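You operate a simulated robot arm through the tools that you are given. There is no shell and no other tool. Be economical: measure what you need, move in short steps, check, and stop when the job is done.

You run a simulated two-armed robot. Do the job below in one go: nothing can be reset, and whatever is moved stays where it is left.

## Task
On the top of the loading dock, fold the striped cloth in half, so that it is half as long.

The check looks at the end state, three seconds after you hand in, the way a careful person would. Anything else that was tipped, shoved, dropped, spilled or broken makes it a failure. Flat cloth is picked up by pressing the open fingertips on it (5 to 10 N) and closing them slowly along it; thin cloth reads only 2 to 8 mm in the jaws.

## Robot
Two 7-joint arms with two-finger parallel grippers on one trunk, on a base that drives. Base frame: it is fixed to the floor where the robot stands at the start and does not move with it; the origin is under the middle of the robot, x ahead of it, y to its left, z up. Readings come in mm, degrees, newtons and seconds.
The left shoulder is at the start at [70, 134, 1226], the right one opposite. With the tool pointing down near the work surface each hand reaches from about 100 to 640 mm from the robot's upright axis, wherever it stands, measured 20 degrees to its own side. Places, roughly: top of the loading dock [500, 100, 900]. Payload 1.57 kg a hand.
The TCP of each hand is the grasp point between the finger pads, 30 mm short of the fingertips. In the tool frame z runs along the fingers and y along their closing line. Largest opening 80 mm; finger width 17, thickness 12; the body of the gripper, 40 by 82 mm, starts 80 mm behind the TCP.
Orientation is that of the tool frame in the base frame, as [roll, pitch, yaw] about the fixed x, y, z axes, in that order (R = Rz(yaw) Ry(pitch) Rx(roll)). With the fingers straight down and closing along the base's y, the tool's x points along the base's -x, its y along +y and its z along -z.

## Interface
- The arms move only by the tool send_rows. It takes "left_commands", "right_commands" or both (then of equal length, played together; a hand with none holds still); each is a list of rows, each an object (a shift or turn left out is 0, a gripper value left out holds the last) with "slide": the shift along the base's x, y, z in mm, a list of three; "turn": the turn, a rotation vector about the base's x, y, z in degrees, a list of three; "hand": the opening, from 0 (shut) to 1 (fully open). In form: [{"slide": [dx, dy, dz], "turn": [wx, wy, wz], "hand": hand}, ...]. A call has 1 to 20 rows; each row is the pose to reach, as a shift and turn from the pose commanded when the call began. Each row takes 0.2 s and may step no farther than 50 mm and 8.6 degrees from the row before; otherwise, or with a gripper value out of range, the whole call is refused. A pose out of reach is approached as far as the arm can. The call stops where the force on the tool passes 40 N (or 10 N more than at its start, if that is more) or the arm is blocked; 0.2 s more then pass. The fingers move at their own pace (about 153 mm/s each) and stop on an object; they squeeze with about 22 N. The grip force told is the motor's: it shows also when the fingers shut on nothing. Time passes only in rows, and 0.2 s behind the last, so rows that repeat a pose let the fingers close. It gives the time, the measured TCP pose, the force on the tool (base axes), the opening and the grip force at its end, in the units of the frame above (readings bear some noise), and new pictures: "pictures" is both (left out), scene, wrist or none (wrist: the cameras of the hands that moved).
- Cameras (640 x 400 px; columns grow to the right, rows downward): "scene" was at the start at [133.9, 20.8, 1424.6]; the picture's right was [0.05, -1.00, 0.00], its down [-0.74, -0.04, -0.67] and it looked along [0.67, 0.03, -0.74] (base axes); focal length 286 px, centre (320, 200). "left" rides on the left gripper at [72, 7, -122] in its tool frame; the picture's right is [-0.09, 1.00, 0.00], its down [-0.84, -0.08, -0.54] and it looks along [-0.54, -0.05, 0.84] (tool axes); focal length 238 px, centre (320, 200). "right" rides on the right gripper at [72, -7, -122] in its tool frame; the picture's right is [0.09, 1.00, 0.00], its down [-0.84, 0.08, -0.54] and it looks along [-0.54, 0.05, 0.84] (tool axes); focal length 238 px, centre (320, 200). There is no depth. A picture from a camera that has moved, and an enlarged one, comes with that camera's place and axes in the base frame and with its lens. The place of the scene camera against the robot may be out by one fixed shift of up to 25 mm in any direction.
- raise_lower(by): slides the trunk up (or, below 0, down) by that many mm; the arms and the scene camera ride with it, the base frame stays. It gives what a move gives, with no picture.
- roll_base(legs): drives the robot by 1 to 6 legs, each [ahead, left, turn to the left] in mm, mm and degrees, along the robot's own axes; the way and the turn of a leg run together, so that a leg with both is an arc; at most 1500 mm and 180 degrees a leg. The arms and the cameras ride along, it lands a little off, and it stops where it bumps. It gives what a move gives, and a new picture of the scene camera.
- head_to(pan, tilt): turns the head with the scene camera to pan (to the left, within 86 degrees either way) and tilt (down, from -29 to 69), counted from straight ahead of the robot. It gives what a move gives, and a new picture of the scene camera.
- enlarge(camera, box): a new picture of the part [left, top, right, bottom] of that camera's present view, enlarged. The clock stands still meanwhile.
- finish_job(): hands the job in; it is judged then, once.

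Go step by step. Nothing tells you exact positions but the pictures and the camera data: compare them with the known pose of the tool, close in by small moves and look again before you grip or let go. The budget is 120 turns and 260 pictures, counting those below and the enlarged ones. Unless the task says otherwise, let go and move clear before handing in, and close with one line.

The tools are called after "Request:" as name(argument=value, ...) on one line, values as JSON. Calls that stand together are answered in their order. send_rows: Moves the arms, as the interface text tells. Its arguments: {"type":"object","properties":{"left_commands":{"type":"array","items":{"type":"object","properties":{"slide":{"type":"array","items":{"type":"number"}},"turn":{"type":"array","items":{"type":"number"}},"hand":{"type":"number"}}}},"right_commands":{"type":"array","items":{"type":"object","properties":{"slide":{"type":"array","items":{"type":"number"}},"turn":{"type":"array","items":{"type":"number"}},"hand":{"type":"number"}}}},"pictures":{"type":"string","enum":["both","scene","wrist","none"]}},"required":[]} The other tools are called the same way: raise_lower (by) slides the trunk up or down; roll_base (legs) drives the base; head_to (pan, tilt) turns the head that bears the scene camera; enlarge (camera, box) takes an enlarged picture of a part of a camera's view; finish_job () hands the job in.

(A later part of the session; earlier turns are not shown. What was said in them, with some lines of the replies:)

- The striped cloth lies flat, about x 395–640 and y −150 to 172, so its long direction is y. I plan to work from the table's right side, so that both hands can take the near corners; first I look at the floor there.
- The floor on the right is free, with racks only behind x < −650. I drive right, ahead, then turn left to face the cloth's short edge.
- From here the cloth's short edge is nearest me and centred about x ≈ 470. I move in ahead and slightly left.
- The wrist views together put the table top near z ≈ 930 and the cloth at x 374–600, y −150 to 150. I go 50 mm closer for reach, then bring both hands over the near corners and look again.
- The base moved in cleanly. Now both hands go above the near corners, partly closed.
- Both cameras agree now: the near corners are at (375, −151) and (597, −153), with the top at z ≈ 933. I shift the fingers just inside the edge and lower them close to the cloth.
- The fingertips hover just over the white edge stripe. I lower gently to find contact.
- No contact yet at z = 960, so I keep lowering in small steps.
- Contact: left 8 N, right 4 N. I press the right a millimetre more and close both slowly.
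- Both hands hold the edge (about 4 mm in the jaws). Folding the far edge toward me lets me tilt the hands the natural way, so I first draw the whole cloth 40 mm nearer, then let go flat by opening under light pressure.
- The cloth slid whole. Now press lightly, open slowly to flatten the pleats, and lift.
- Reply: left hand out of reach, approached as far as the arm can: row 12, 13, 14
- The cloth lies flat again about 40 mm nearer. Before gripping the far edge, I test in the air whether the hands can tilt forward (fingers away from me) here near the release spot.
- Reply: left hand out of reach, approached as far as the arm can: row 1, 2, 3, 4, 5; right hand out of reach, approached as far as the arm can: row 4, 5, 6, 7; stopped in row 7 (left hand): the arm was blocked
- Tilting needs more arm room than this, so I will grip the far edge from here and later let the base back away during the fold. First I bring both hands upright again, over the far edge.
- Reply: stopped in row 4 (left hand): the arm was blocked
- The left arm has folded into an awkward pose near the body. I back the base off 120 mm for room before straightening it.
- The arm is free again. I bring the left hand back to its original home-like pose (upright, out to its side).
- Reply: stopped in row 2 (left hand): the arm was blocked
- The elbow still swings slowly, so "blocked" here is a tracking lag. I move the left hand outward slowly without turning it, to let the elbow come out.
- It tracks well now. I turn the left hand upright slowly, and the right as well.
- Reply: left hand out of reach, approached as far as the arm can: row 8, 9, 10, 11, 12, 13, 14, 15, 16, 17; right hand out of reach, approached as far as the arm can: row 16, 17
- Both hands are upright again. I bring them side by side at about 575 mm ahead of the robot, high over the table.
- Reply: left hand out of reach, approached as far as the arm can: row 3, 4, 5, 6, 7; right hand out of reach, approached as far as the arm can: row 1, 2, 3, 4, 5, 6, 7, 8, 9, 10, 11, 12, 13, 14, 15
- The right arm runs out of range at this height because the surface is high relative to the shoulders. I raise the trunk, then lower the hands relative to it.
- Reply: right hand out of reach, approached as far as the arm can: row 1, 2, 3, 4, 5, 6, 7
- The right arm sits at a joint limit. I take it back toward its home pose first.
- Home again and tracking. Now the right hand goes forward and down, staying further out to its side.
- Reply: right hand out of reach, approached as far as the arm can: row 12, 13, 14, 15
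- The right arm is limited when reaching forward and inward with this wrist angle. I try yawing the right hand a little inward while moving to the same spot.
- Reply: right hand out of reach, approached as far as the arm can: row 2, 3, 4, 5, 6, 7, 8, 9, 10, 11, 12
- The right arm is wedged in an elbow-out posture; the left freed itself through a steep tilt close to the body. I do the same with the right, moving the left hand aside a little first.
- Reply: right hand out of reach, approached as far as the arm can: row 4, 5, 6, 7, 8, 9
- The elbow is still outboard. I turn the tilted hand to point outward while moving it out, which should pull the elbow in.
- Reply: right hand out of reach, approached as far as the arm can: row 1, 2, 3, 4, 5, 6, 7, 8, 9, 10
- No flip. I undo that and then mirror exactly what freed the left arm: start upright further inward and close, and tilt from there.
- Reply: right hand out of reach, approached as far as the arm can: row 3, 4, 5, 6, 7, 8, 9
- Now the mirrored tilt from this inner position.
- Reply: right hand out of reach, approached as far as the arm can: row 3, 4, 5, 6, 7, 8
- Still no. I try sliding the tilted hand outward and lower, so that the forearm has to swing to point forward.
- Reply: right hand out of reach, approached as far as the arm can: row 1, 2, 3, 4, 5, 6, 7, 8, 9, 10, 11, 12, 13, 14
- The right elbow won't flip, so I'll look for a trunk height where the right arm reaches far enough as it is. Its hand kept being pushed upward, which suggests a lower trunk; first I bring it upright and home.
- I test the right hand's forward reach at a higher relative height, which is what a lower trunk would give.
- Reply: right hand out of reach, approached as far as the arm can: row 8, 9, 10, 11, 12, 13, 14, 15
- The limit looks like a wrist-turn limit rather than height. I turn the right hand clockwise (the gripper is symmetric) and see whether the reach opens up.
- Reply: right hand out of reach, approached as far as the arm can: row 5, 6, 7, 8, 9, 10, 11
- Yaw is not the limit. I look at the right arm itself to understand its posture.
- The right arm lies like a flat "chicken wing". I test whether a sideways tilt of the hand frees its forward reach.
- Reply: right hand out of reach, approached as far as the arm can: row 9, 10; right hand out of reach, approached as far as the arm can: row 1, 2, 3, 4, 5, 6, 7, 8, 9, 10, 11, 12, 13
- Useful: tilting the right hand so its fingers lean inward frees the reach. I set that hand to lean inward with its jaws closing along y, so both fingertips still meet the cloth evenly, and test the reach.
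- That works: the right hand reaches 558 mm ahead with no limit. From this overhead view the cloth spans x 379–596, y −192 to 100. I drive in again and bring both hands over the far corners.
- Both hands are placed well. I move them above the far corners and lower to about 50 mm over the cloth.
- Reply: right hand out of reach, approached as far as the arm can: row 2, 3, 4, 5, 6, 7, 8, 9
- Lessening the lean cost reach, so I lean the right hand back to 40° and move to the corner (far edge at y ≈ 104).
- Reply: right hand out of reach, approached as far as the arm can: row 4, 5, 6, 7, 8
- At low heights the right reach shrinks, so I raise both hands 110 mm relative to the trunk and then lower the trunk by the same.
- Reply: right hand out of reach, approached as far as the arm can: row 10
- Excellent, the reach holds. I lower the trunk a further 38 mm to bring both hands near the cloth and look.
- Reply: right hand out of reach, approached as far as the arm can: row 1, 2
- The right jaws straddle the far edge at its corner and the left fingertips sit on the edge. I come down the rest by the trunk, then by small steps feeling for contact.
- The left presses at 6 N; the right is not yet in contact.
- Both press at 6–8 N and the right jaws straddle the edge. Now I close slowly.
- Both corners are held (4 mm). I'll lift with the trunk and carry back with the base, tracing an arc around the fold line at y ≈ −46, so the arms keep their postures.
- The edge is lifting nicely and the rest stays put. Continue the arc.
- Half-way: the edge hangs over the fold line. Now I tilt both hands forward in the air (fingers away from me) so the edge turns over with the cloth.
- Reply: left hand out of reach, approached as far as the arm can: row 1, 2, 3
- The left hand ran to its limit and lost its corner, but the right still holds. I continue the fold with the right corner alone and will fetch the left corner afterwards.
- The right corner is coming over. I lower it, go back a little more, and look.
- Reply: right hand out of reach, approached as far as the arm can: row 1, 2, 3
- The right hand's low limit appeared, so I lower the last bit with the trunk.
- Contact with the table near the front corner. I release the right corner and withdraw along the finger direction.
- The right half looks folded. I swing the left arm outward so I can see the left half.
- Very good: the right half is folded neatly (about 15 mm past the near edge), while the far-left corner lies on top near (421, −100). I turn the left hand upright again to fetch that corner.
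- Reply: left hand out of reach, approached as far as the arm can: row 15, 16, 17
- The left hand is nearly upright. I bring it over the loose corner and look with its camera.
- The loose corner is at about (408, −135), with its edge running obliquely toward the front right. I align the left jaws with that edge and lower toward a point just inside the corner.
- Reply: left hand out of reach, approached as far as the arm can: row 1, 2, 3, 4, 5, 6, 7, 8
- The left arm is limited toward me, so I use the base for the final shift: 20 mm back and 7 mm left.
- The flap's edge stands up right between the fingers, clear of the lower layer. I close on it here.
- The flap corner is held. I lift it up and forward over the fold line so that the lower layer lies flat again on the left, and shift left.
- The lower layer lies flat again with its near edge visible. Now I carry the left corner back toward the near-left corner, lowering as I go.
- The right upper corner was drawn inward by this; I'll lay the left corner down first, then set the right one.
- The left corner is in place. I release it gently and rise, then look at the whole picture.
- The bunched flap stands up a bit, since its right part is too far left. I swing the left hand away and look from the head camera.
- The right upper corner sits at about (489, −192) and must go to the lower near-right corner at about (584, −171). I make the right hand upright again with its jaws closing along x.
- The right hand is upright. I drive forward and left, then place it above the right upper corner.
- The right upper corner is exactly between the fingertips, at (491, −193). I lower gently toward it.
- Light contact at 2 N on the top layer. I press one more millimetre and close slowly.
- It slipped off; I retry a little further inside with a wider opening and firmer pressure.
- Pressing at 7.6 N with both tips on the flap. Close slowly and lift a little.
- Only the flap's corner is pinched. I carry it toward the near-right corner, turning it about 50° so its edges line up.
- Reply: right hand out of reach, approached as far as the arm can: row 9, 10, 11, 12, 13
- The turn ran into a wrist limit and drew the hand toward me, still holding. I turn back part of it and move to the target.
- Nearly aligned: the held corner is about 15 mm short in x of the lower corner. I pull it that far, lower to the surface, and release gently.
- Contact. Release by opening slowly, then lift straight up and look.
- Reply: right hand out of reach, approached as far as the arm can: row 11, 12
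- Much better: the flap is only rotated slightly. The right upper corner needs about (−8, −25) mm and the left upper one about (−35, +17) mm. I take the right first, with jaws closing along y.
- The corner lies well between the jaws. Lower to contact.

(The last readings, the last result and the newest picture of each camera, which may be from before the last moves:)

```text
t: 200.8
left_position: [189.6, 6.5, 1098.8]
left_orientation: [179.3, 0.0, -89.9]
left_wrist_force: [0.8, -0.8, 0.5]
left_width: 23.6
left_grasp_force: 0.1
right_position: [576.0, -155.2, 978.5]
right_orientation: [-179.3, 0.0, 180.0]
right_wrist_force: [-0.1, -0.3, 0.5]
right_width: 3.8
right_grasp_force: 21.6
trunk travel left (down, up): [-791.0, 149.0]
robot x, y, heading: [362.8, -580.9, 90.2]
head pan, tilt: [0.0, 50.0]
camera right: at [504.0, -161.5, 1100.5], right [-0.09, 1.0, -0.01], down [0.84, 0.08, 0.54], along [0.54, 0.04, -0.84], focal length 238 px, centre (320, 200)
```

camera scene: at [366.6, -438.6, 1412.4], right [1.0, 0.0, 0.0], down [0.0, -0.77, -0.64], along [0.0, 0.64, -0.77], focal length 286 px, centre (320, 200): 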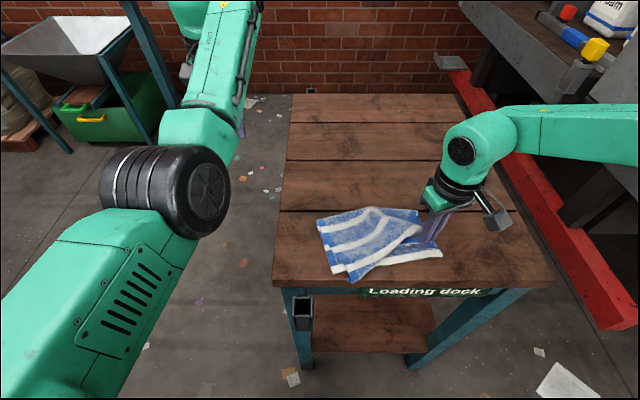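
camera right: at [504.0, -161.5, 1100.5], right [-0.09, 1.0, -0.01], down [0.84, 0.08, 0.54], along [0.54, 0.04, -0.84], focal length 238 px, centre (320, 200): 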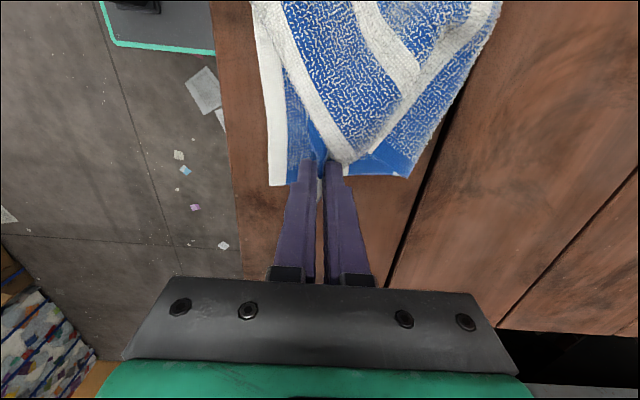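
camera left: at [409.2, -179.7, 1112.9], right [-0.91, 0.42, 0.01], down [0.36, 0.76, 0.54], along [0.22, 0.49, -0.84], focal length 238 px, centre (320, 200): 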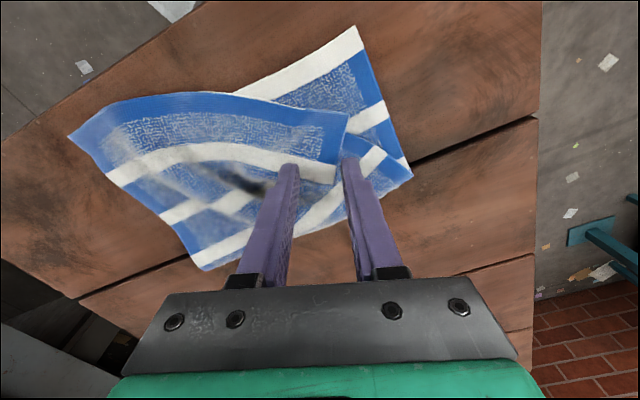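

Gripped the flap alone. Shift it by (−8, −22), lower, and open slowly under light pressure to spread it.

Request:
send_rows(right_commands=[{"slide": [-2, -6, 4]}, {"slide": [-4, -12, 4]}, {"slide": [-6, -18, 2]}, {"slide": [-8, -23, -4]}, {"slide": [-8, -23, -10]}, {"slide": [-8, -23, -15]}, {"slide": [-8, -23, -16], "hand": 0.05}, {"slide": [-8, -23, -16], "hand": 0.1}, {"slide": [-8, -23, -16], "hand": 0.15}, {"slide": [-8, -23, -16], "hand": 0.2}, {"slide": [-8, -23, -16], "hand": 0.25}, {"slide": [-8, -23, -16], "hand": 0.3}, {"slide": [-8, -23, 0]}, {"slide": [-8, -23, 30]}, {"slide": [0, -23, 70]}, {"slide": [15, -23, 100]}], pictures="wrist")

Request:
enlarge(camera="scene", box=[270, 170, 500, 310])

```text
t: 204.2
left_position: [190.0, 6.7, 1099.8]
left_orientation: [179.3, -0.1, -89.9]
left_wrist_force: [0.4, 0.5, -0.8]
left_width: 24.3
left_grasp_force: 0.0
right_position: [590.7, -179.4, 1078.9]
right_orientation: [-179.4, 0.1, 179.8]
right_wrist_force: [0.9, -1.0, 0.4]
right_width: 24.0
right_grasp_force: 0.1
trunk travel left (down, up): [-791.0, 149.0]
robot x, y, heading: [362.1, -581.0, 90.2]
head pan, tilt: [0.0, 50.0]
camera right: at [519.5, -185.1, 1201.2], right [-0.09, 1.0, -0.01], down [0.84, 0.08, 0.54], along [0.54, 0.04, -0.84], focal length 238 px, centre (320, 200)
```

right: 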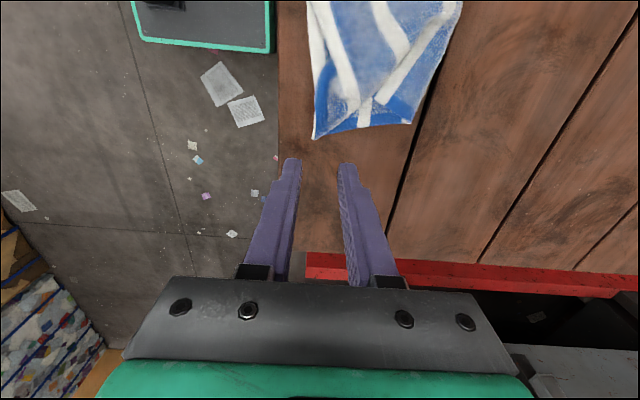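

```text
2.78 times, centred on (385, 240) of scene
camera zoom: at [367.7, -439.3, 1412.5], right [1.0, 0.0, 0.0], down [0.0, -0.77, -0.64], along [0.0, 0.64, -0.77], focal length 796 px, centre (139, 89)
```

zoom: 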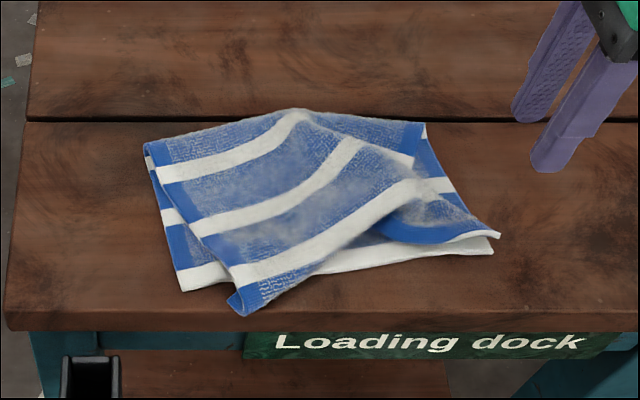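

The right side is nearly right. Now the left upper corner at about (421, −233) must go (−35, +17); I back off and shift so the left hand sits in its comfortable range.

Request:
roll_base(legs=[[-215, -100, 0]])

Request:
send_rows(left_commands=[{"slide": [12, 0, -3]}, {"slide": [24, 0, -6]}, {"slide": [36, 0, -9]}, {"slide": [48, 0, -12]}, {"slide": [60, 0, -15]}, {"slide": [72, 0, -18]}, {"slide": [84, 0, -21]}, {"slide": [96, 0, -25]}, {"slide": [108, 0, -30]}, {"slide": [120, 0, -40]}, {"slide": [132, 0, -50]}, {"slide": [138, 0, -60]}], pictures="wrist")

```text
t: 205.9
left_position: [289.7, -206.3, 1098.4]
left_orientation: [179.3, -0.2, -89.8]
left_wrist_force: [0.0, 0.1, 0.9]
left_width: 24.0
left_grasp_force: 0.2
right_position: [690.0, -392.3, 1079.1]
right_orientation: [-179.4, 0.2, 179.9]
right_wrist_force: [-1.2, -0.6, 0.3]
right_width: 24.0
right_grasp_force: 0.0
trunk travel left (down, up): [-791.0, 149.0]
robot x, y, heading: [464.4, -793.6, 90.0]
head pan, tilt: [0.0, 50.0]
camera scene: at [466.2, -651.5, 1412.2], right [1.0, 0.0, 0.0], down [0.0, -0.77, -0.64], along [0.0, 0.64, -0.77], focal length 286 px, centre (320, 200)
```

scene: 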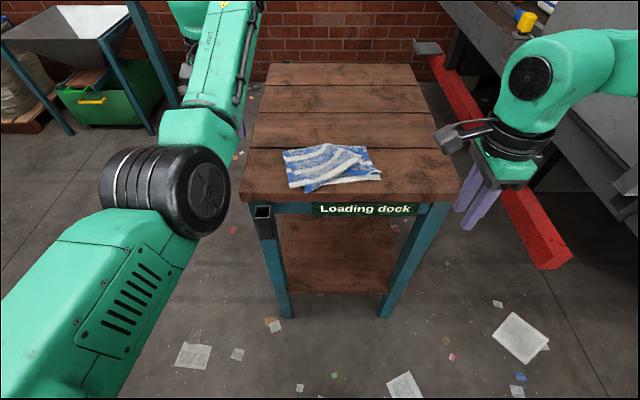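

```text
t: 208.5
left_position: [429.2, -207.9, 1040.3]
left_orientation: [179.3, 0.1, -89.8]
left_wrist_force: [0.5, -0.4, -0.3]
left_width: 24.1
left_grasp_force: 0.1
right_position: [691.5, -393.2, 1078.8]
right_orientation: [-179.4, 0.1, 180.0]
right_wrist_force: [0.0, 0.3, 0.6]
right_width: 23.9
right_grasp_force: 0.1
trunk travel left (down, up): [-791.0, 149.0]
robot x, y, heading: [464.1, -795.7, 89.8]
head pan, tilt: [0.0, 50.0]
camera left: at [425.3, -279.7, 1163.2], right [-1.0, 0.09, 0.01], down [0.08, 0.84, 0.54], along [0.04, 0.54, -0.84], focal length 238 px, centre (320, 200)
```

left: 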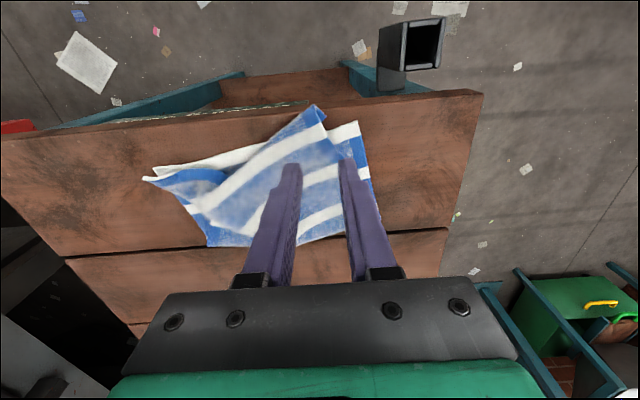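

The left upper corner is at (434, −236), the lower one at (393, −215). I move 10 mm back with the base and right, then lower.

Request:
roll_base(legs=[[-9, -7, 0]])

Request:
send_rows(left_commands=[{"slide": [0, 0, -15], "hand": 0.38}, {"slide": [0, 0, -30]}, {"slide": [0, 0, -45]}, {"slide": [0, 0, -58]}, {"slide": [0, 0, -64]}, {"slide": [0, 0, -64]}], pictures="wrist")

```text
t: 209.3
left_position: [434.5, -214.5, 1038.8]
left_orientation: [179.3, -0.2, -89.7]
left_wrist_force: [-0.3, -0.1, -0.4]
left_width: 24.0
left_grasp_force: 0.1
right_position: [697.3, -401.4, 1077.7]
right_orientation: [-179.3, 0.2, 179.9]
right_wrist_force: [-0.9, 0.3, 0.5]
right_width: 23.9
right_grasp_force: 0.0
trunk travel left (down, up): [-791.0, 149.0]
robot x, y, heading: [468.6, -807.5, 90.1]
head pan, tilt: [0.0, 50.0]
camera scene: at [471.9, -659.6, 1412.1], right [1.0, 0.0, 0.0], down [0.0, -0.77, -0.64], along [0.0, 0.64, -0.77], focal length 286 px, centre (320, 200)
```

scene: 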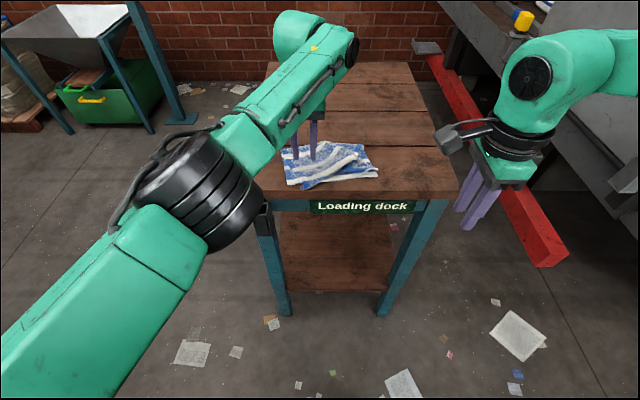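

```text
t: 210.7
left_position: [436.1, -217.7, 975.7]
left_orientation: [179.3, 0.0, -89.9]
left_wrist_force: [-0.1, -0.4, -0.2]
left_width: 30.1
left_grasp_force: 0.0
right_position: [698.2, -404.4, 1078.2]
right_orientation: [-179.4, 0.1, 179.9]
right_wrist_force: [-0.2, -0.7, 0.5]
right_width: 23.9
right_grasp_force: 0.1
trunk travel left (down, up): [-791.0, 149.0]
robot x, y, heading: [468.2, -806.9, 90.1]
head pan, tilt: [0.0, 50.0]
camera left: at [432.1, -288.9, 1098.9], right [-1.0, 0.09, 0.01], down [0.08, 0.84, 0.54], along [0.04, 0.54, -0.84], focal length 238 px, centre (320, 200)
```

left: 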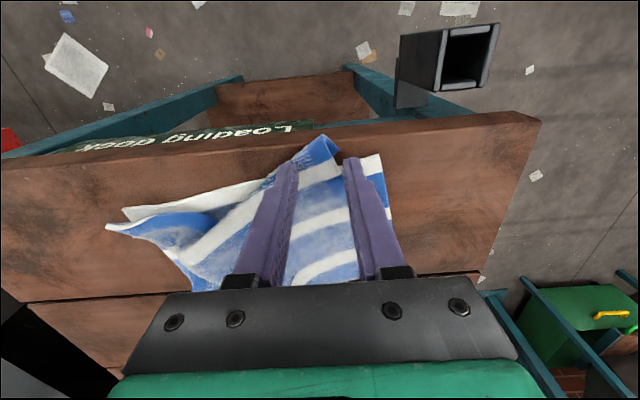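

Request:
send_rows(left_commands=[{"slide": [5, 0, -4], "hand": 0.38}, {"slide": [5, 0, -8]}, {"slide": [5, 0, -12]}, {"slide": [5, 0, -15]}, {"slide": [5, 0, -15]}], pictures="wrist")

```text
t: 211.9
left_position: [440.1, -217.9, 962.7]
left_orientation: [179.3, 0.1, -89.8]
left_wrist_force: [0.1, 0.5, 4.9]
left_width: 30.2
left_grasp_force: 0.0
right_position: [698.7, -404.5, 1078.5]
right_orientation: [-179.4, 0.1, 179.8]
right_wrist_force: [-0.7, 0.2, 0.1]
right_width: 23.7
right_grasp_force: 0.1
trunk travel left (down, up): [-791.0, 149.0]
robot x, y, heading: [468.1, -810.8, 90.2]
head pan, tilt: [0.0, 50.0]
camera left: at [436.7, -289.7, 1084.9], right [-1.0, 0.09, 0.01], down [0.08, 0.84, 0.54], along [0.04, 0.54, -0.84], focal length 238 px, centre (320, 200)
```

left: 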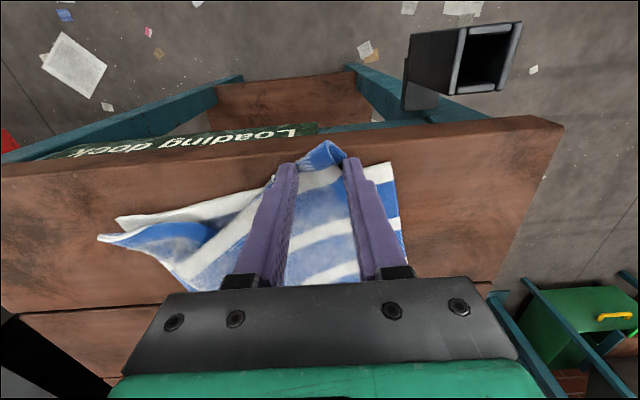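

Pressing at 5 N on the flap. One more millimetre and close slowly.

Request:
send_rows(left_commands=[{"slide": [0, 0, -1], "hand": 0.36}, {"slide": [0, 0, -1], "hand": 0.34}, {"slide": [0, 0, -1], "hand": 0.32}, {"slide": [0, 0, -1], "hand": 0.3}, {"slide": [0, 0, -1], "hand": 0.28}, {"slide": [0, 0, -1], "hand": 0.26}, {"slide": [0, 0, -1], "hand": 0.24}, {"slide": [0, 0, -1], "hand": 0.22}, {"slide": [0, 0, -1], "hand": 0.2}, {"slide": [0, 0, -1], "hand": 0.17}, {"slide": [0, 0, -1], "hand": 0.14}, {"slide": [0, 0, -1], "hand": 0.11}, {"slide": [0, 0, -1], "hand": 0.08}, {"slide": [0, 0, -1], "hand": 0.04}, {"slide": [0, 0, -1], "hand": 0}, {"slide": [0, 0, -1], "hand": 0}, {"slide": [0, 0, 6], "hand": 0}, {"slide": [0, 0, 14], "hand": 0}], pictures="wrist")

```text
t: 215.7
left_position: [441.4, -217.4, 973.6]
left_orientation: [179.2, 0.1, -89.8]
left_wrist_force: [-0.5, -0.5, 0.2]
left_width: 5.3
left_grasp_force: 22.1
right_position: [698.4, -403.4, 1079.3]
right_orientation: [-179.4, 0.1, 179.9]
right_wrist_force: [0.2, -0.4, 0.3]
right_width: 24.0
right_grasp_force: 0.0
trunk travel left (down, up): [-791.0, 149.0]
robot x, y, heading: [470.2, -807.1, 89.9]
head pan, tilt: [0.0, 50.0]
camera left: at [436.7, -289.0, 1097.9], right [-1.0, 0.09, 0.01], down [0.08, 0.84, 0.54], along [0.04, 0.54, -0.84], focal length 238 px, centre (320, 200)
```

left: 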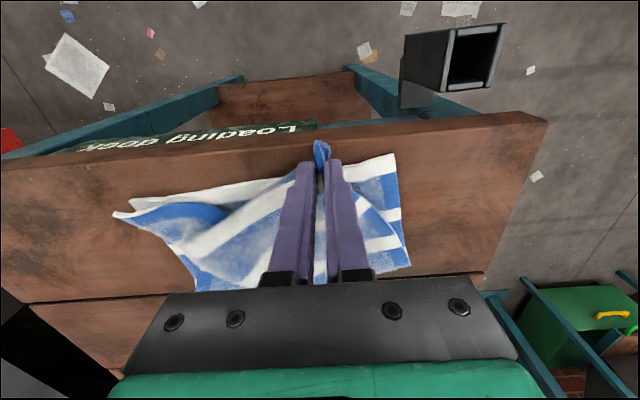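

Held. I carry it (−41, +20) to the lower left corner, lower, and open slowly.

Request:
send_rows(left_commands=[{"slide": [-2, 3, 5]}, {"slide": [-7, 6, 10]}, {"slide": [-13, 9, 12]}, {"slide": [-19, 12, 12]}, {"slide": [-25, 15, 10]}, {"slide": [-31, 18, 8]}, {"slide": [-37, 20, 4]}, {"slide": [-41, 20, 0]}, {"slide": [-43, 20, -4]}, {"slide": [-43, 20, -4]}], pictures="wrist")

Request:
enlarge(camera="scene", box=[250, 110, 430, 220])

```text
t: 217.9
left_position: [400.3, -205.7, 979.6]
left_orientation: [179.1, 0.0, -89.9]
left_wrist_force: [0.7, -0.1, 0.3]
left_width: 5.6
left_grasp_force: 21.7
left hand out of reach, approached as far as the arm can: row 2, 3, 4, 5, 6, 7, 8, 9, 10
right_position: [699.9, -403.7, 1078.8]
right_orientation: [-179.3, 0.0, 179.9]
right_wrist_force: [0.5, 0.2, -0.5]
right_width: 24.1
right_grasp_force: 0.1
trunk travel left (down, up): [-791.0, 149.0]
robot x, y, heading: [465.7, -804.5, 90.1]
head pan, tilt: [0.0, 50.0]
camera left: at [396.3, -276.2, 1102.8], right [-1.0, 0.09, 0.01], down [0.08, 0.84, 0.54], along [0.04, 0.54, -0.84], focal length 238 px, centre (320, 200)
```

left: 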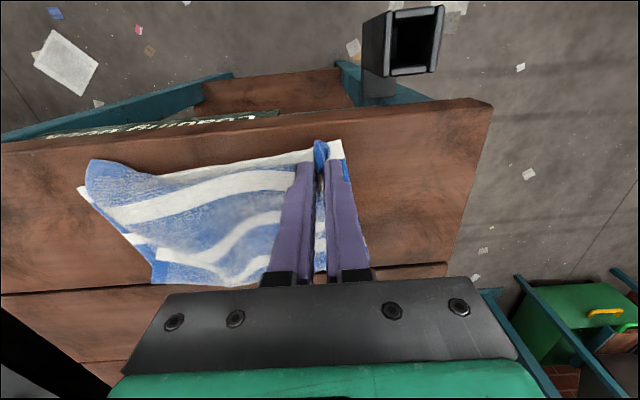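

```text
3.56 times, centred on (340, 165) of scene
camera zoom: at [476.1, -662.8, 1412.5], right [1.0, 0.0, 0.0], down [0.0, -0.77, -0.64], along [0.0, 0.64, -0.77], focal length 1017 px, centre (249, 324)
```

zoom: 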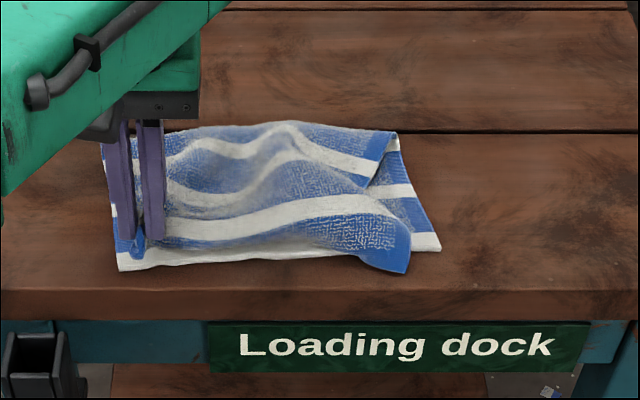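

Almost there: the edges coincide at the left within about 10 mm. I use base and trunk for the last bit: 8 forward, 9 left, 16 down; then release.

Request:
roll_base(legs=[[6, 11, 0]])

Request:
raise_lower(by=-16)

Request:
send_rows(left_commands=[{"hand": 0.08}, {"hand": 0.12}, {"hand": 0.16}, {"hand": 0.2}, {"hand": 0.24}, {"hand": 0.28}, {"hand": 0.32}, {"hand": 0.36}, {"hand": 0.38}], pictures="wrist")

```text
t: 218.6
left_position: [389.5, -200.9, 980.1]
left_orientation: [179.1, 0.1, -90.0]
left_wrist_force: [0.2, 0.6, 0.1]
left_width: 5.3
left_grasp_force: 22.1
right_position: [690.0, -398.3, 1078.3]
right_orientation: [-179.6, 0.1, 179.9]
right_wrist_force: [-0.7, 0.4, 0.0]
right_width: 24.0
right_grasp_force: 0.0
trunk travel left (down, up): [-791.0, 149.0]
robot x, y, heading: [459.0, -800.6, 90.0]
head pan, tilt: [0.0, 50.0]
camera scene: at [466.4, -658.4, 1412.6], right [1.0, 0.0, 0.0], down [0.0, -0.77, -0.64], along [0.0, 0.64, -0.77], focal length 286 px, centre (320, 200)
```

scene: 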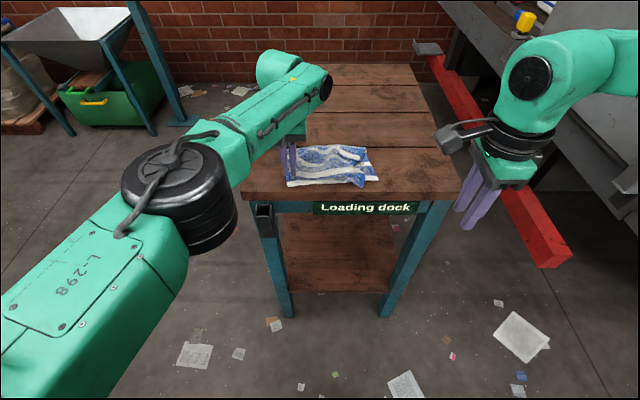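

```text
t: 219.2
left_position: [387.4, -198.5, 963.6]
left_orientation: [179.2, 0.1, -89.9]
left_wrist_force: [-0.7, 1.0, 3.9]
left_width: 5.4
left_grasp_force: 21.3
right_position: [688.1, -398.5, 1063.5]
right_orientation: [-179.5, 0.1, 179.9]
right_wrist_force: [-0.1, 0.4, -1.4]
right_width: 23.8
right_grasp_force: 0.0
trunk travel left (down, up): [-775.0, 165.0]
robot x, y, heading: [458.3, -803.0, 90.0]
head pan, tilt: [0.0, 50.0]
```

```text
t: 221.2
left_position: [388.2, -197.2, 964.0]
left_orientation: [179.3, 0.0, -89.8]
left_wrist_force: [-1.4, -0.5, 3.0]
left_width: 29.2
left_grasp_force: 0.1
right_position: [687.6, -397.4, 1063.4]
right_orientation: [-179.4, 0.2, 179.9]
right_wrist_force: [-0.3, -0.6, 0.2]
right_width: 23.9
right_grasp_force: 0.0
trunk travel left (down, up): [-775.0, 165.0]
robot x, y, heading: [457.5, -802.1, 90.2]
head pan, tilt: [0.0, 50.0]
camera left: at [383.9, -270.6, 1086.9], right [-1.0, 0.09, 0.01], down [0.08, 0.84, 0.54], along [0.04, 0.54, -0.84], focal length 238 px, centre (320, 200)
```

left: 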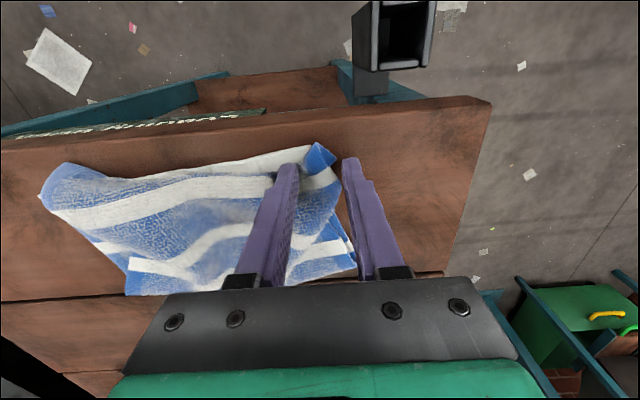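

The left corner is down and released. I rise and swing the left hand clear to judge the whole.

Request:
raise_lower(by=80)

Request:
send_rows(left_commands=[{"slide": [-15, 3, 2]}, {"slide": [-30, 6, 4]}, {"slide": [-45, 9, 6]}, {"slide": [-60, 12, 8]}, {"slide": [-75, 15, 10]}, {"slide": [-90, 18, 12]}, {"slide": [-105, 20, 14]}, {"slide": [-120, 20, 14]}, {"slide": [-135, 20, 14]}], pictures="none")

Request:
enlarge(camera="scene", box=[250, 120, 430, 230])

```text
t: 222.4
left_position: [388.3, -198.6, 1044.0]
left_orientation: [179.3, 0.0, -89.9]
left_wrist_force: [-0.6, 0.3, -0.3]
left_width: 30.4
left_grasp_force: 0.0
right_position: [688.4, -397.2, 1143.1]
right_orientation: [-179.4, 0.1, 179.8]
right_wrist_force: [1.2, -0.4, -0.2]
right_width: 24.0
right_grasp_force: 0.1
trunk travel left (down, up): [-855.0, 85.0]
robot x, y, heading: [458.2, -800.4, 89.9]
head pan, tilt: [0.0, 50.0]
```

```text
t: 224.4
left_position: [251.1, -182.0, 1056.6]
left_orientation: [179.3, -0.1, -89.9]
left_wrist_force: [0.6, 0.1, 0.0]
left_width: 30.6
left_grasp_force: 0.0
left hand out of reach, approached as far as the arm can: row 6, 7, 8, 9
right_position: [685.7, -396.2, 1143.1]
right_orientation: [-179.4, 0.2, 179.9]
right_wrist_force: [-0.9, -0.6, 0.0]
right_width: 23.8
right_grasp_force: 0.0
trunk travel left (down, up): [-855.0, 85.0]
robot x, y, heading: [459.6, -797.0, 90.2]
head pan, tilt: [0.0, 50.0]
```

```text
3.56 times, centred on (340, 175) of scene
camera zoom: at [461.1, -656.4, 1476.4], right [1.0, 0.0, 0.0], down [0.0, -0.77, -0.64], along [0.0, 0.64, -0.77], focal length 1017 px, centre (249, 289)
```

zoom: 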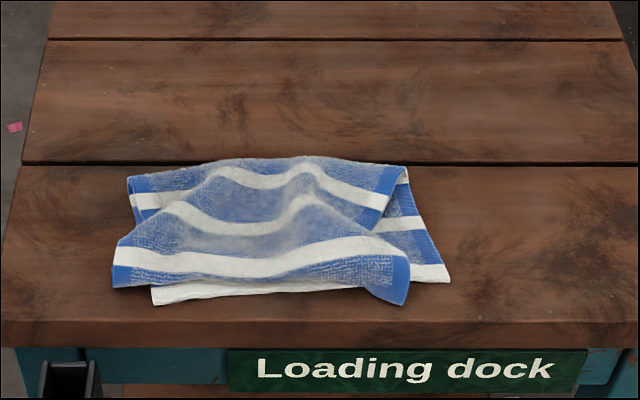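

Very close: the flap now sits about 30 mm too far left and slightly rotated. I'll pull its right corner with the right hand by about (+35, +27) to square it.

Request:
roll_base(legs=[[150, 120, 0]])

Request:
send_rows(right_commands=[{"slide": [-4, 4, -15], "hand": 0.38}, {"slide": [-8, 8, -30]}, {"slide": [-12, 12, -45]}, {"slide": [-16, 16, -60]}, {"slide": [-20, 20, -75]}, {"slide": [-24, 24, -90]}, {"slide": [-27, 27, -105]}, {"slide": [-27, 27, -120]}, {"slide": [-27, 27, -135]}], pictures="wrist")

```text
t: 226.0
left_position: [135.8, -35.4, 1059.3]
left_orientation: [179.1, 0.3, -90.0]
left_wrist_force: [0.5, -0.2, -0.1]
left_width: 30.3
left_grasp_force: 0.0
right_position: [569.4, -251.6, 1143.5]
right_orientation: [-179.5, 0.0, 179.8]
right_wrist_force: [0.0, -0.7, -0.4]
right_width: 24.0
right_grasp_force: 0.1
trunk travel left (down, up): [-855.0, 85.0]
robot x, y, heading: [336.2, -654.2, 89.9]
head pan, tilt: [0.0, 50.0]
camera scene: at [345.9, -510.8, 1476.8], right [1.0, 0.0, 0.0], down [0.0, -0.76, -0.64], along [0.0, 0.64, -0.76], focal length 286 px, centre (320, 200)
```

scene: 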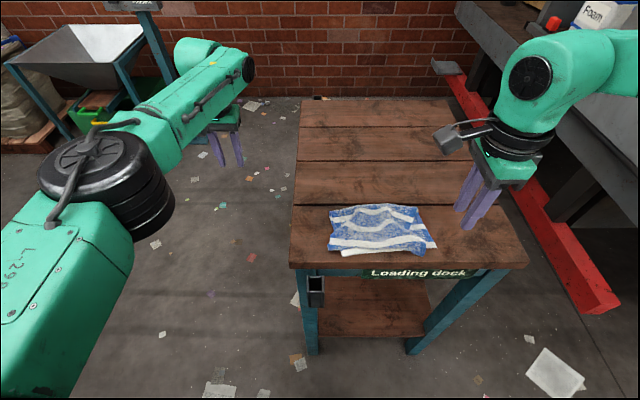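

```text
t: 228.0
left_position: [134.1, -31.8, 1056.3]
left_orientation: [179.4, 0.0, -90.0]
left_wrist_force: [0.9, 0.2, 0.0]
left_width: 30.2
left_grasp_force: 0.1
right_position: [540.3, -220.2, 1007.1]
right_orientation: [-179.4, 0.2, 179.8]
right_wrist_force: [0.7, -0.2, -0.4]
right_width: 30.4
right_grasp_force: 0.1
trunk travel left (down, up): [-855.0, 85.0]
robot x, y, heading: [335.2, -653.0, 90.2]
head pan, tilt: [0.0, 50.0]
camera right: at [468.7, -225.9, 1129.1], right [-0.09, 1.0, -0.01], down [0.84, 0.08, 0.54], along [0.54, 0.04, -0.84], focal length 238 px, centre (320, 200)
```

right: 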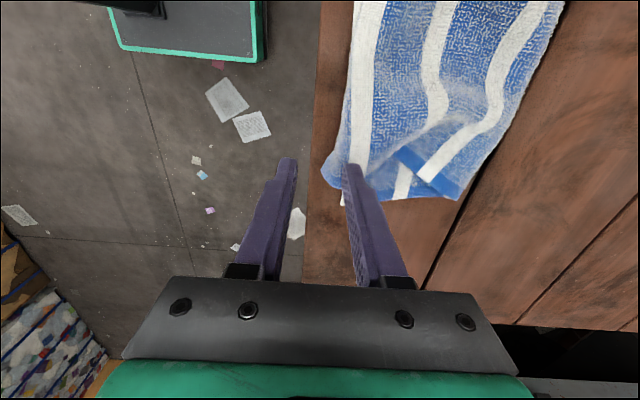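

The flap's corner is at (561, −215), the lower one at (599, −194). I shift 16 mm further in and lower.

Request:
send_rows(right_commands=[{"slide": [0, 8, -5]}, {"slide": [0, 15, -15]}, {"slide": [0, 15, -25]}, {"slide": [0, 15, -32]}, {"slide": [0, 15, -32]}], pictures="wrist")

```text
t: 229.2
left_position: [134.0, -30.9, 1056.4]
left_orientation: [179.4, 0.0, -90.0]
left_wrist_force: [-0.5, 0.1, -0.3]
left_width: 30.1
left_grasp_force: 0.0
right_position: [541.4, -205.4, 975.6]
right_orientation: [-179.4, 0.2, 179.7]
right_wrist_force: [-0.9, -0.2, 0.1]
right_width: 30.2
right_grasp_force: 0.1
trunk travel left (down, up): [-855.0, 85.0]
robot x, y, heading: [337.1, -649.4, 90.3]
head pan, tilt: [0.0, 50.0]
camera right: at [468.5, -211.0, 1097.7], right [-0.09, 1.0, -0.01], down [0.84, 0.08, 0.54], along [0.54, 0.04, -0.84], focal length 238 px, centre (320, 200)
```

right: 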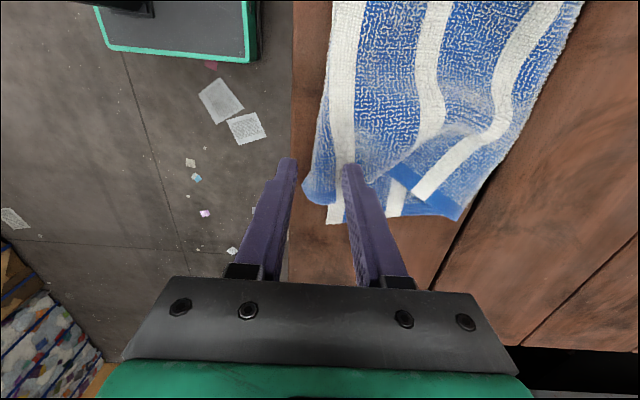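

Request:
send_rows(right_commands=[{"slide": [3, 3, -5]}, {"slide": [3, 3, -10]}, {"slide": [3, 3, -14]}, {"slide": [3, 3, -14]}], pictures="none")

```text
t: 230.2
left_position: [134.5, -33.1, 1058.1]
left_orientation: [179.3, 0.0, -90.1]
left_wrist_force: [0.3, 0.1, 0.4]
left_width: 30.5
left_grasp_force: 0.1
right_position: [544.3, -203.7, 962.5]
right_orientation: [-179.5, 0.2, 179.7]
right_wrist_force: [0.0, 0.4, 5.0]
right_width: 30.9
right_grasp_force: 0.5
trunk travel left (down, up): [-855.0, 85.0]
robot x, y, heading: [335.2, -649.1, 90.0]
head pan, tilt: [0.0, 50.0]
```

Pressing at 5 N. Close slowly and lift slightly.

Request:
send_rows(right_commands=[{"slide": [0, 0, -1], "hand": 0.36}, {"slide": [0, 0, -1], "hand": 0.34}, {"slide": [0, 0, -1], "hand": 0.32}, {"slide": [0, 0, -1], "hand": 0.3}, {"slide": [0, 0, -1], "hand": 0.28}, {"slide": [0, 0, -1], "hand": 0.26}, {"slide": [0, 0, -1], "hand": 0.24}, {"slide": [0, 0, -1], "hand": 0.22}, {"slide": [0, 0, -1], "hand": 0.2}, {"slide": [0, 0, -1], "hand": 0.17}, {"slide": [0, 0, -1], "hand": 0.14}, {"slide": [0, 0, -1], "hand": 0.11}, {"slide": [0, 0, -1], "hand": 0.08}, {"slide": [0, 0, -1], "hand": 0.04}, {"slide": [0, 0, -1], "hand": 0}, {"slide": [0, 0, -1], "hand": 0}, {"slide": [0, 0, 6], "hand": 0}, {"slide": [0, 0, 14], "hand": 0}], pictures="wrist")

```text
t: 234.0
left_position: [133.8, -32.3, 1057.7]
left_orientation: [179.3, -0.1, -90.0]
left_wrist_force: [-0.1, 0.2, 0.6]
left_width: 30.3
left_grasp_force: 0.1
right_position: [543.1, -204.6, 975.5]
right_orientation: [-179.5, 0.1, 179.8]
right_wrist_force: [-0.1, 0.1, -0.3]
right_width: 5.4
right_grasp_force: 22.0
trunk travel left (down, up): [-855.0, 85.0]
robot x, y, heading: [334.7, -648.5, 90.2]
head pan, tilt: [0.0, 50.0]
camera right: at [471.4, -208.8, 1097.9], right [-0.09, 1.0, -0.01], down [0.84, 0.08, 0.54], along [0.54, 0.04, -0.84], focal length 238 px, centre (320, 200)
```

right: 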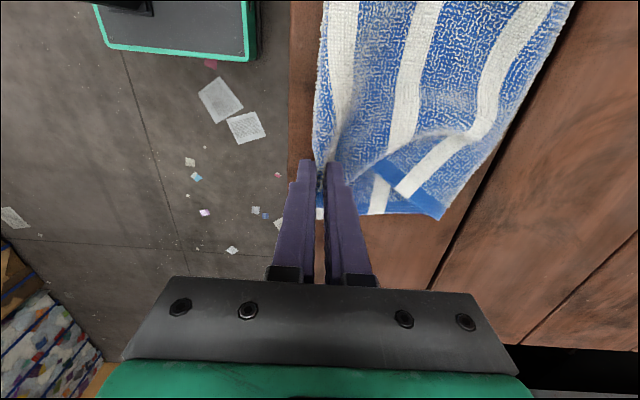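

Gripped (5 mm). I pull slowly toward the target and check that only the flap follows.

Request:
send_rows(right_commands=[{"slide": [4, 2, 4]}, {"slide": [9, 5, 6]}, {"slide": [14, 8, 8]}, {"slide": [19, 11, 8]}, {"slide": [24, 14, 8]}, {"slide": [29, 17, 6]}, {"slide": [33, 19, 4]}, {"slide": [36, 20, 2]}], pictures="both")

Request:
enlarge(camera="scene", box=[300, 180, 480, 290])

```text
t: 235.8
left_position: [134.0, -32.6, 1056.4]
left_orientation: [179.3, 0.0, -89.9]
left_wrist_force: [0.1, 0.0, -0.1]
left_width: 30.5
left_grasp_force: 0.0
right_position: [579.6, -183.4, 977.9]
right_orientation: [-179.4, 0.2, 179.8]
right_wrist_force: [0.4, -0.7, 0.4]
right_width: 5.0
right_grasp_force: 22.2
trunk travel left (down, up): [-855.0, 85.0]
robot x, y, heading: [341.9, -654.8, 90.3]
head pan, tilt: [0.0, 50.0]
camera scene: at [343.2, -507.2, 1476.4], right [1.0, 0.0, 0.0], down [0.0, -0.77, -0.64], along [0.0, 0.64, -0.77], focal length 286 px, centre (320, 200)
camera right: at [507.8, -188.2, 1099.6], right [-0.09, 1.0, -0.01], down [0.84, 0.08, 0.54], along [0.54, 0.04, -0.84], focal length 238 px, centre (320, 200)
```

scene: 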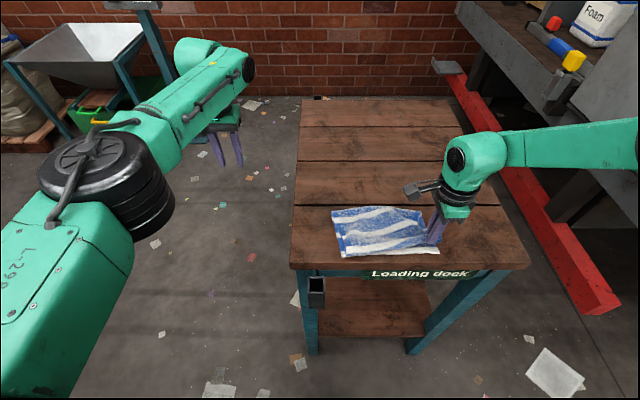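
right: 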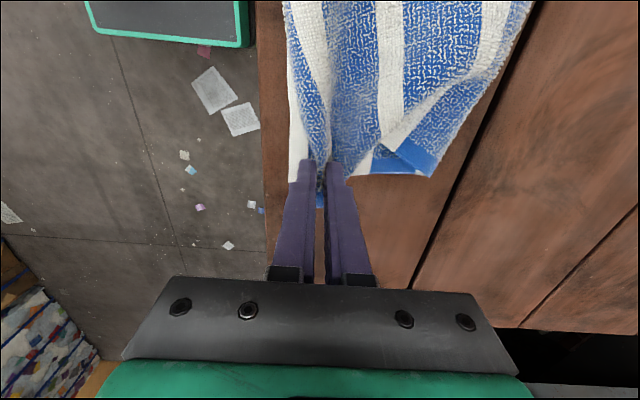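

```text
3.56 times, centred on (390, 235) of scene
camera zoom: at [343.2, -507.2, 1476.4], right [1.0, 0.0, 0.0], down [0.0, -0.77, -0.64], along [0.0, 0.64, -0.77], focal length 1017 px, centre (71, 76)
```

zoom: 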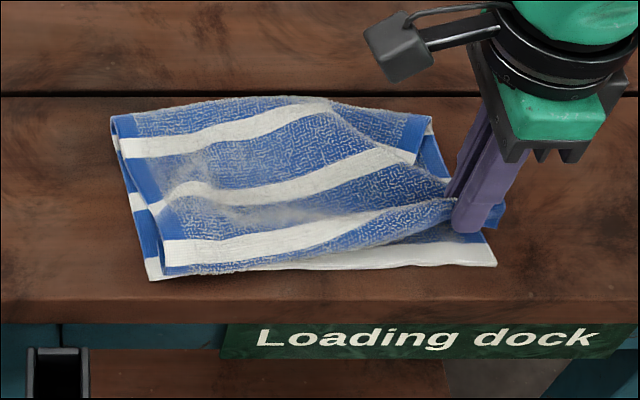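

Excellent: only the flap moved and the left corner now matches. The right corner needs to come about 25 mm toward me; then lower and release.

Request:
send_rows(right_commands=[{"slide": [0, -6, 3]}, {"slide": [0, -12, 3]}, {"slide": [0, -18, 1]}, {"slide": [0, -23, -4]}, {"slide": [0, -23, -10]}, {"slide": [0, -23, -14]}, {"slide": [0, -23, -15]}], pictures="wrist")

Request:
enlarge(camera="scene", box=[300, 180, 480, 290])

```text
t: 237.4
left_position: [133.3, -33.3, 1056.6]
left_orientation: [179.3, 0.0, -90.0]
left_wrist_force: [-0.4, 0.4, -0.2]
left_width: 30.1
left_grasp_force: 0.0
right_position: [579.8, -206.3, 964.0]
right_orientation: [-179.5, 0.1, 179.8]
right_wrist_force: [0.0, -0.2, 0.8]
right_width: 5.0
right_grasp_force: 22.7
trunk travel left (down, up): [-855.0, 85.0]
robot x, y, heading: [341.2, -651.6, 90.2]
head pan, tilt: [0.0, 50.0]
camera right: at [507.5, -211.6, 1084.9], right [-0.09, 1.0, -0.01], down [0.84, 0.08, 0.54], along [0.54, 0.04, -0.84], focal length 238 px, centre (320, 200)
```

right: 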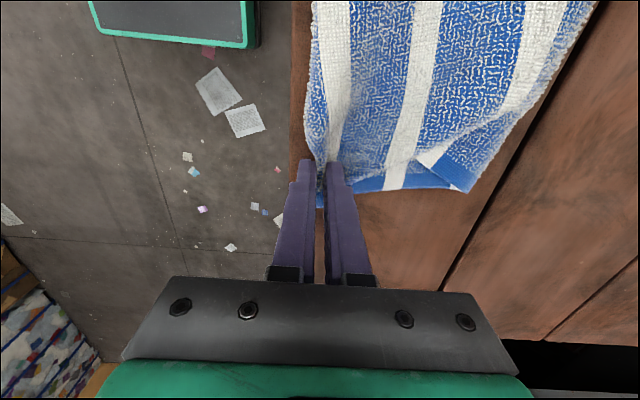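

```text
3.56 times, centred on (390, 235) of scene
camera zoom: at [343.0, -507.8, 1476.5], right [1.0, 0.0, 0.0], down [0.0, -0.77, -0.64], along [0.0, 0.64, -0.77], focal length 1017 px, centre (71, 76)
```

zoom: 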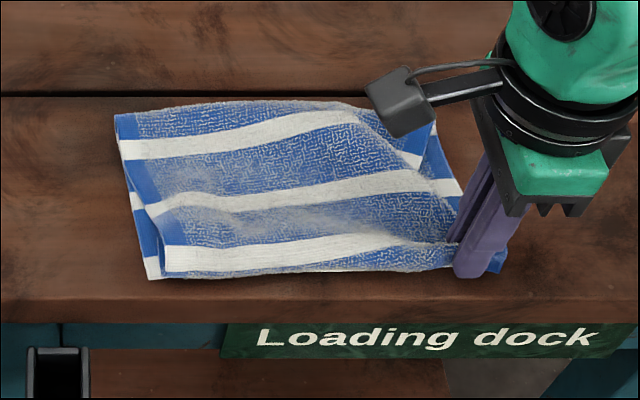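

Now it lies nearly square. I ease back 5 mm, release, and lift away.

Request:
send_rows(right_commands=[{"slide": [0, 5, 1]}, {"slide": [0, 5, -1]}, {"slide": [0, 5, -1], "hand": 0.06}, {"slide": [0, 5, -1], "hand": 0.1}, {"slide": [0, 5, -1], "hand": 0.15}, {"slide": [0, 5, -1], "hand": 0.2}, {"slide": [0, 5, -1], "hand": 0.25}, {"slide": [0, 5, -1], "hand": 0.3}, {"slide": [0, 5, 12]}, {"slide": [0, 5, 40]}, {"slide": [10, 5, 80]}, {"slide": [30, 5, 110]}, {"slide": [60, 0, 120]}], pictures="wrist")

Request:
enlarge(camera="scene", box=[300, 180, 480, 290])

```text
t: 240.2
left_position: [134.5, -33.9, 1058.1]
left_orientation: [179.3, 0.2, -90.1]
left_wrist_force: [-0.6, -0.4, 1.2]
left_width: 30.3
left_grasp_force: 0.1
right_position: [640.7, -208.2, 1082.7]
right_orientation: [-179.5, 0.1, 179.8]
right_wrist_force: [0.0, 0.0, -0.2]
right_width: 23.8
right_grasp_force: 0.1
trunk travel left (down, up): [-855.0, 85.0]
robot x, y, heading: [340.3, -650.1, 90.0]
head pan, tilt: [0.0, 50.0]
camera right: at [568.9, -213.3, 1204.0], right [-0.09, 1.0, -0.01], down [0.84, 0.08, 0.54], along [0.54, 0.04, -0.84], focal length 238 px, centre (320, 200)
```

right: 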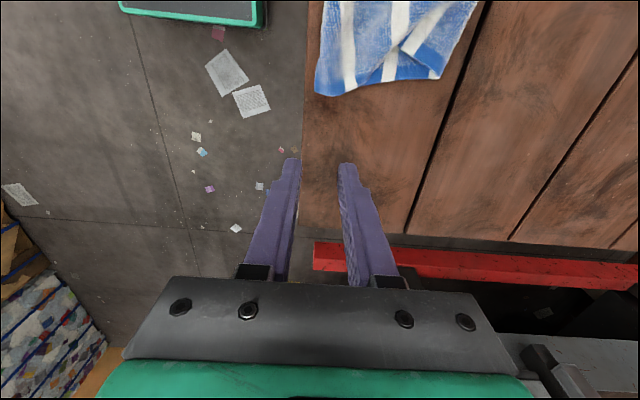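

```text
3.56 times, centred on (390, 235) of scene
camera zoom: at [344.9, -508.2, 1476.5], right [1.0, 0.0, 0.0], down [0.0, -0.77, -0.64], along [0.0, 0.64, -0.77], focal length 1017 px, centre (71, 76)
```

zoom: 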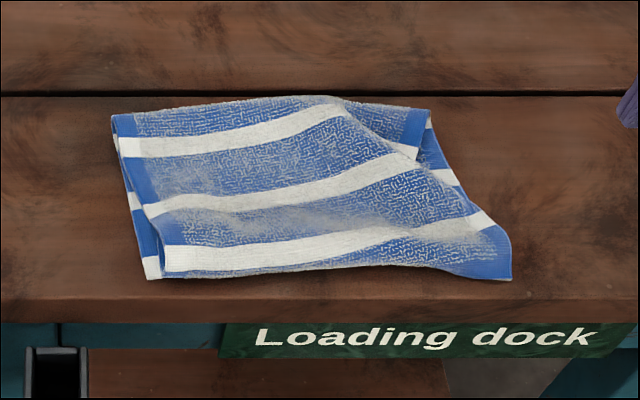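

The cloth is folded in half with edges and corners matching within about a centimetre. I back the robot clear and check once more.

Request:
roll_base(legs=[[-150, 0, 0]])

Request:
enlarge(camera="scene", box=[280, 100, 500, 240])

```text
t: 241.6
left_position: [132.6, -181.4, 1056.1]
left_orientation: [179.2, -0.2, -89.9]
left_wrist_force: [0.0, 1.0, -0.4]
left_width: 30.5
left_grasp_force: 0.2
right_position: [639.0, -354.7, 1081.8]
right_orientation: [-179.3, 0.2, 179.9]
right_wrist_force: [0.4, 1.1, -0.3]
right_width: 23.8
right_grasp_force: 0.0
trunk travel left (down, up): [-855.0, 85.0]
robot x, y, heading: [341.3, -800.0, 90.3]
head pan, tilt: [0.0, 50.0]
camera scene: at [343.3, -654.1, 1476.1], right [1.0, 0.0, 0.0], down [0.0, -0.77, -0.64], along [0.0, 0.64, -0.77], focal length 286 px, centre (320, 200)
```

scene: 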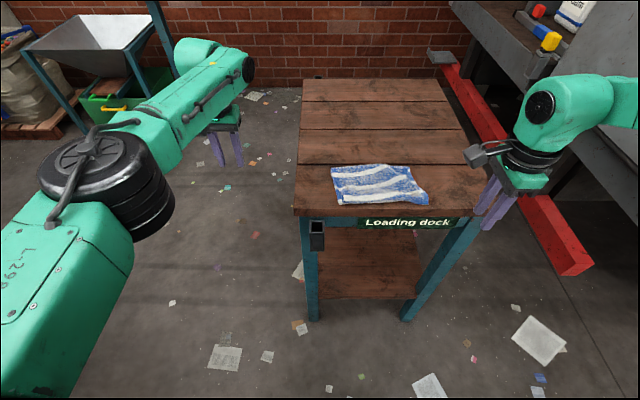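

```text
2.86 times, centred on (390, 170) of scene
camera zoom: at [343.3, -654.1, 1476.1], right [1.0, 0.0, 0.0], down [0.0, -0.77, -0.64], along [0.0, 0.64, -0.77], focal length 817 px, centre (120, 286)
```

zoom: 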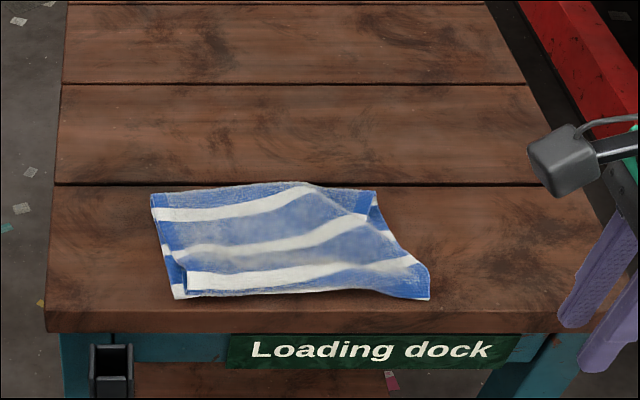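

The cloth lies folded in half on the dock, both hands are empty and clear, and nothing else looks disturbed. I hand in.

Request:
finish_job()

```text
The job is handed in.
```

The striped cloth is folded in half along its length on top of the loading dock. Its edges match to within about 1 cm, the top layer has a slight ripple on the right side, and both hands let go and moved clear before I handed in.
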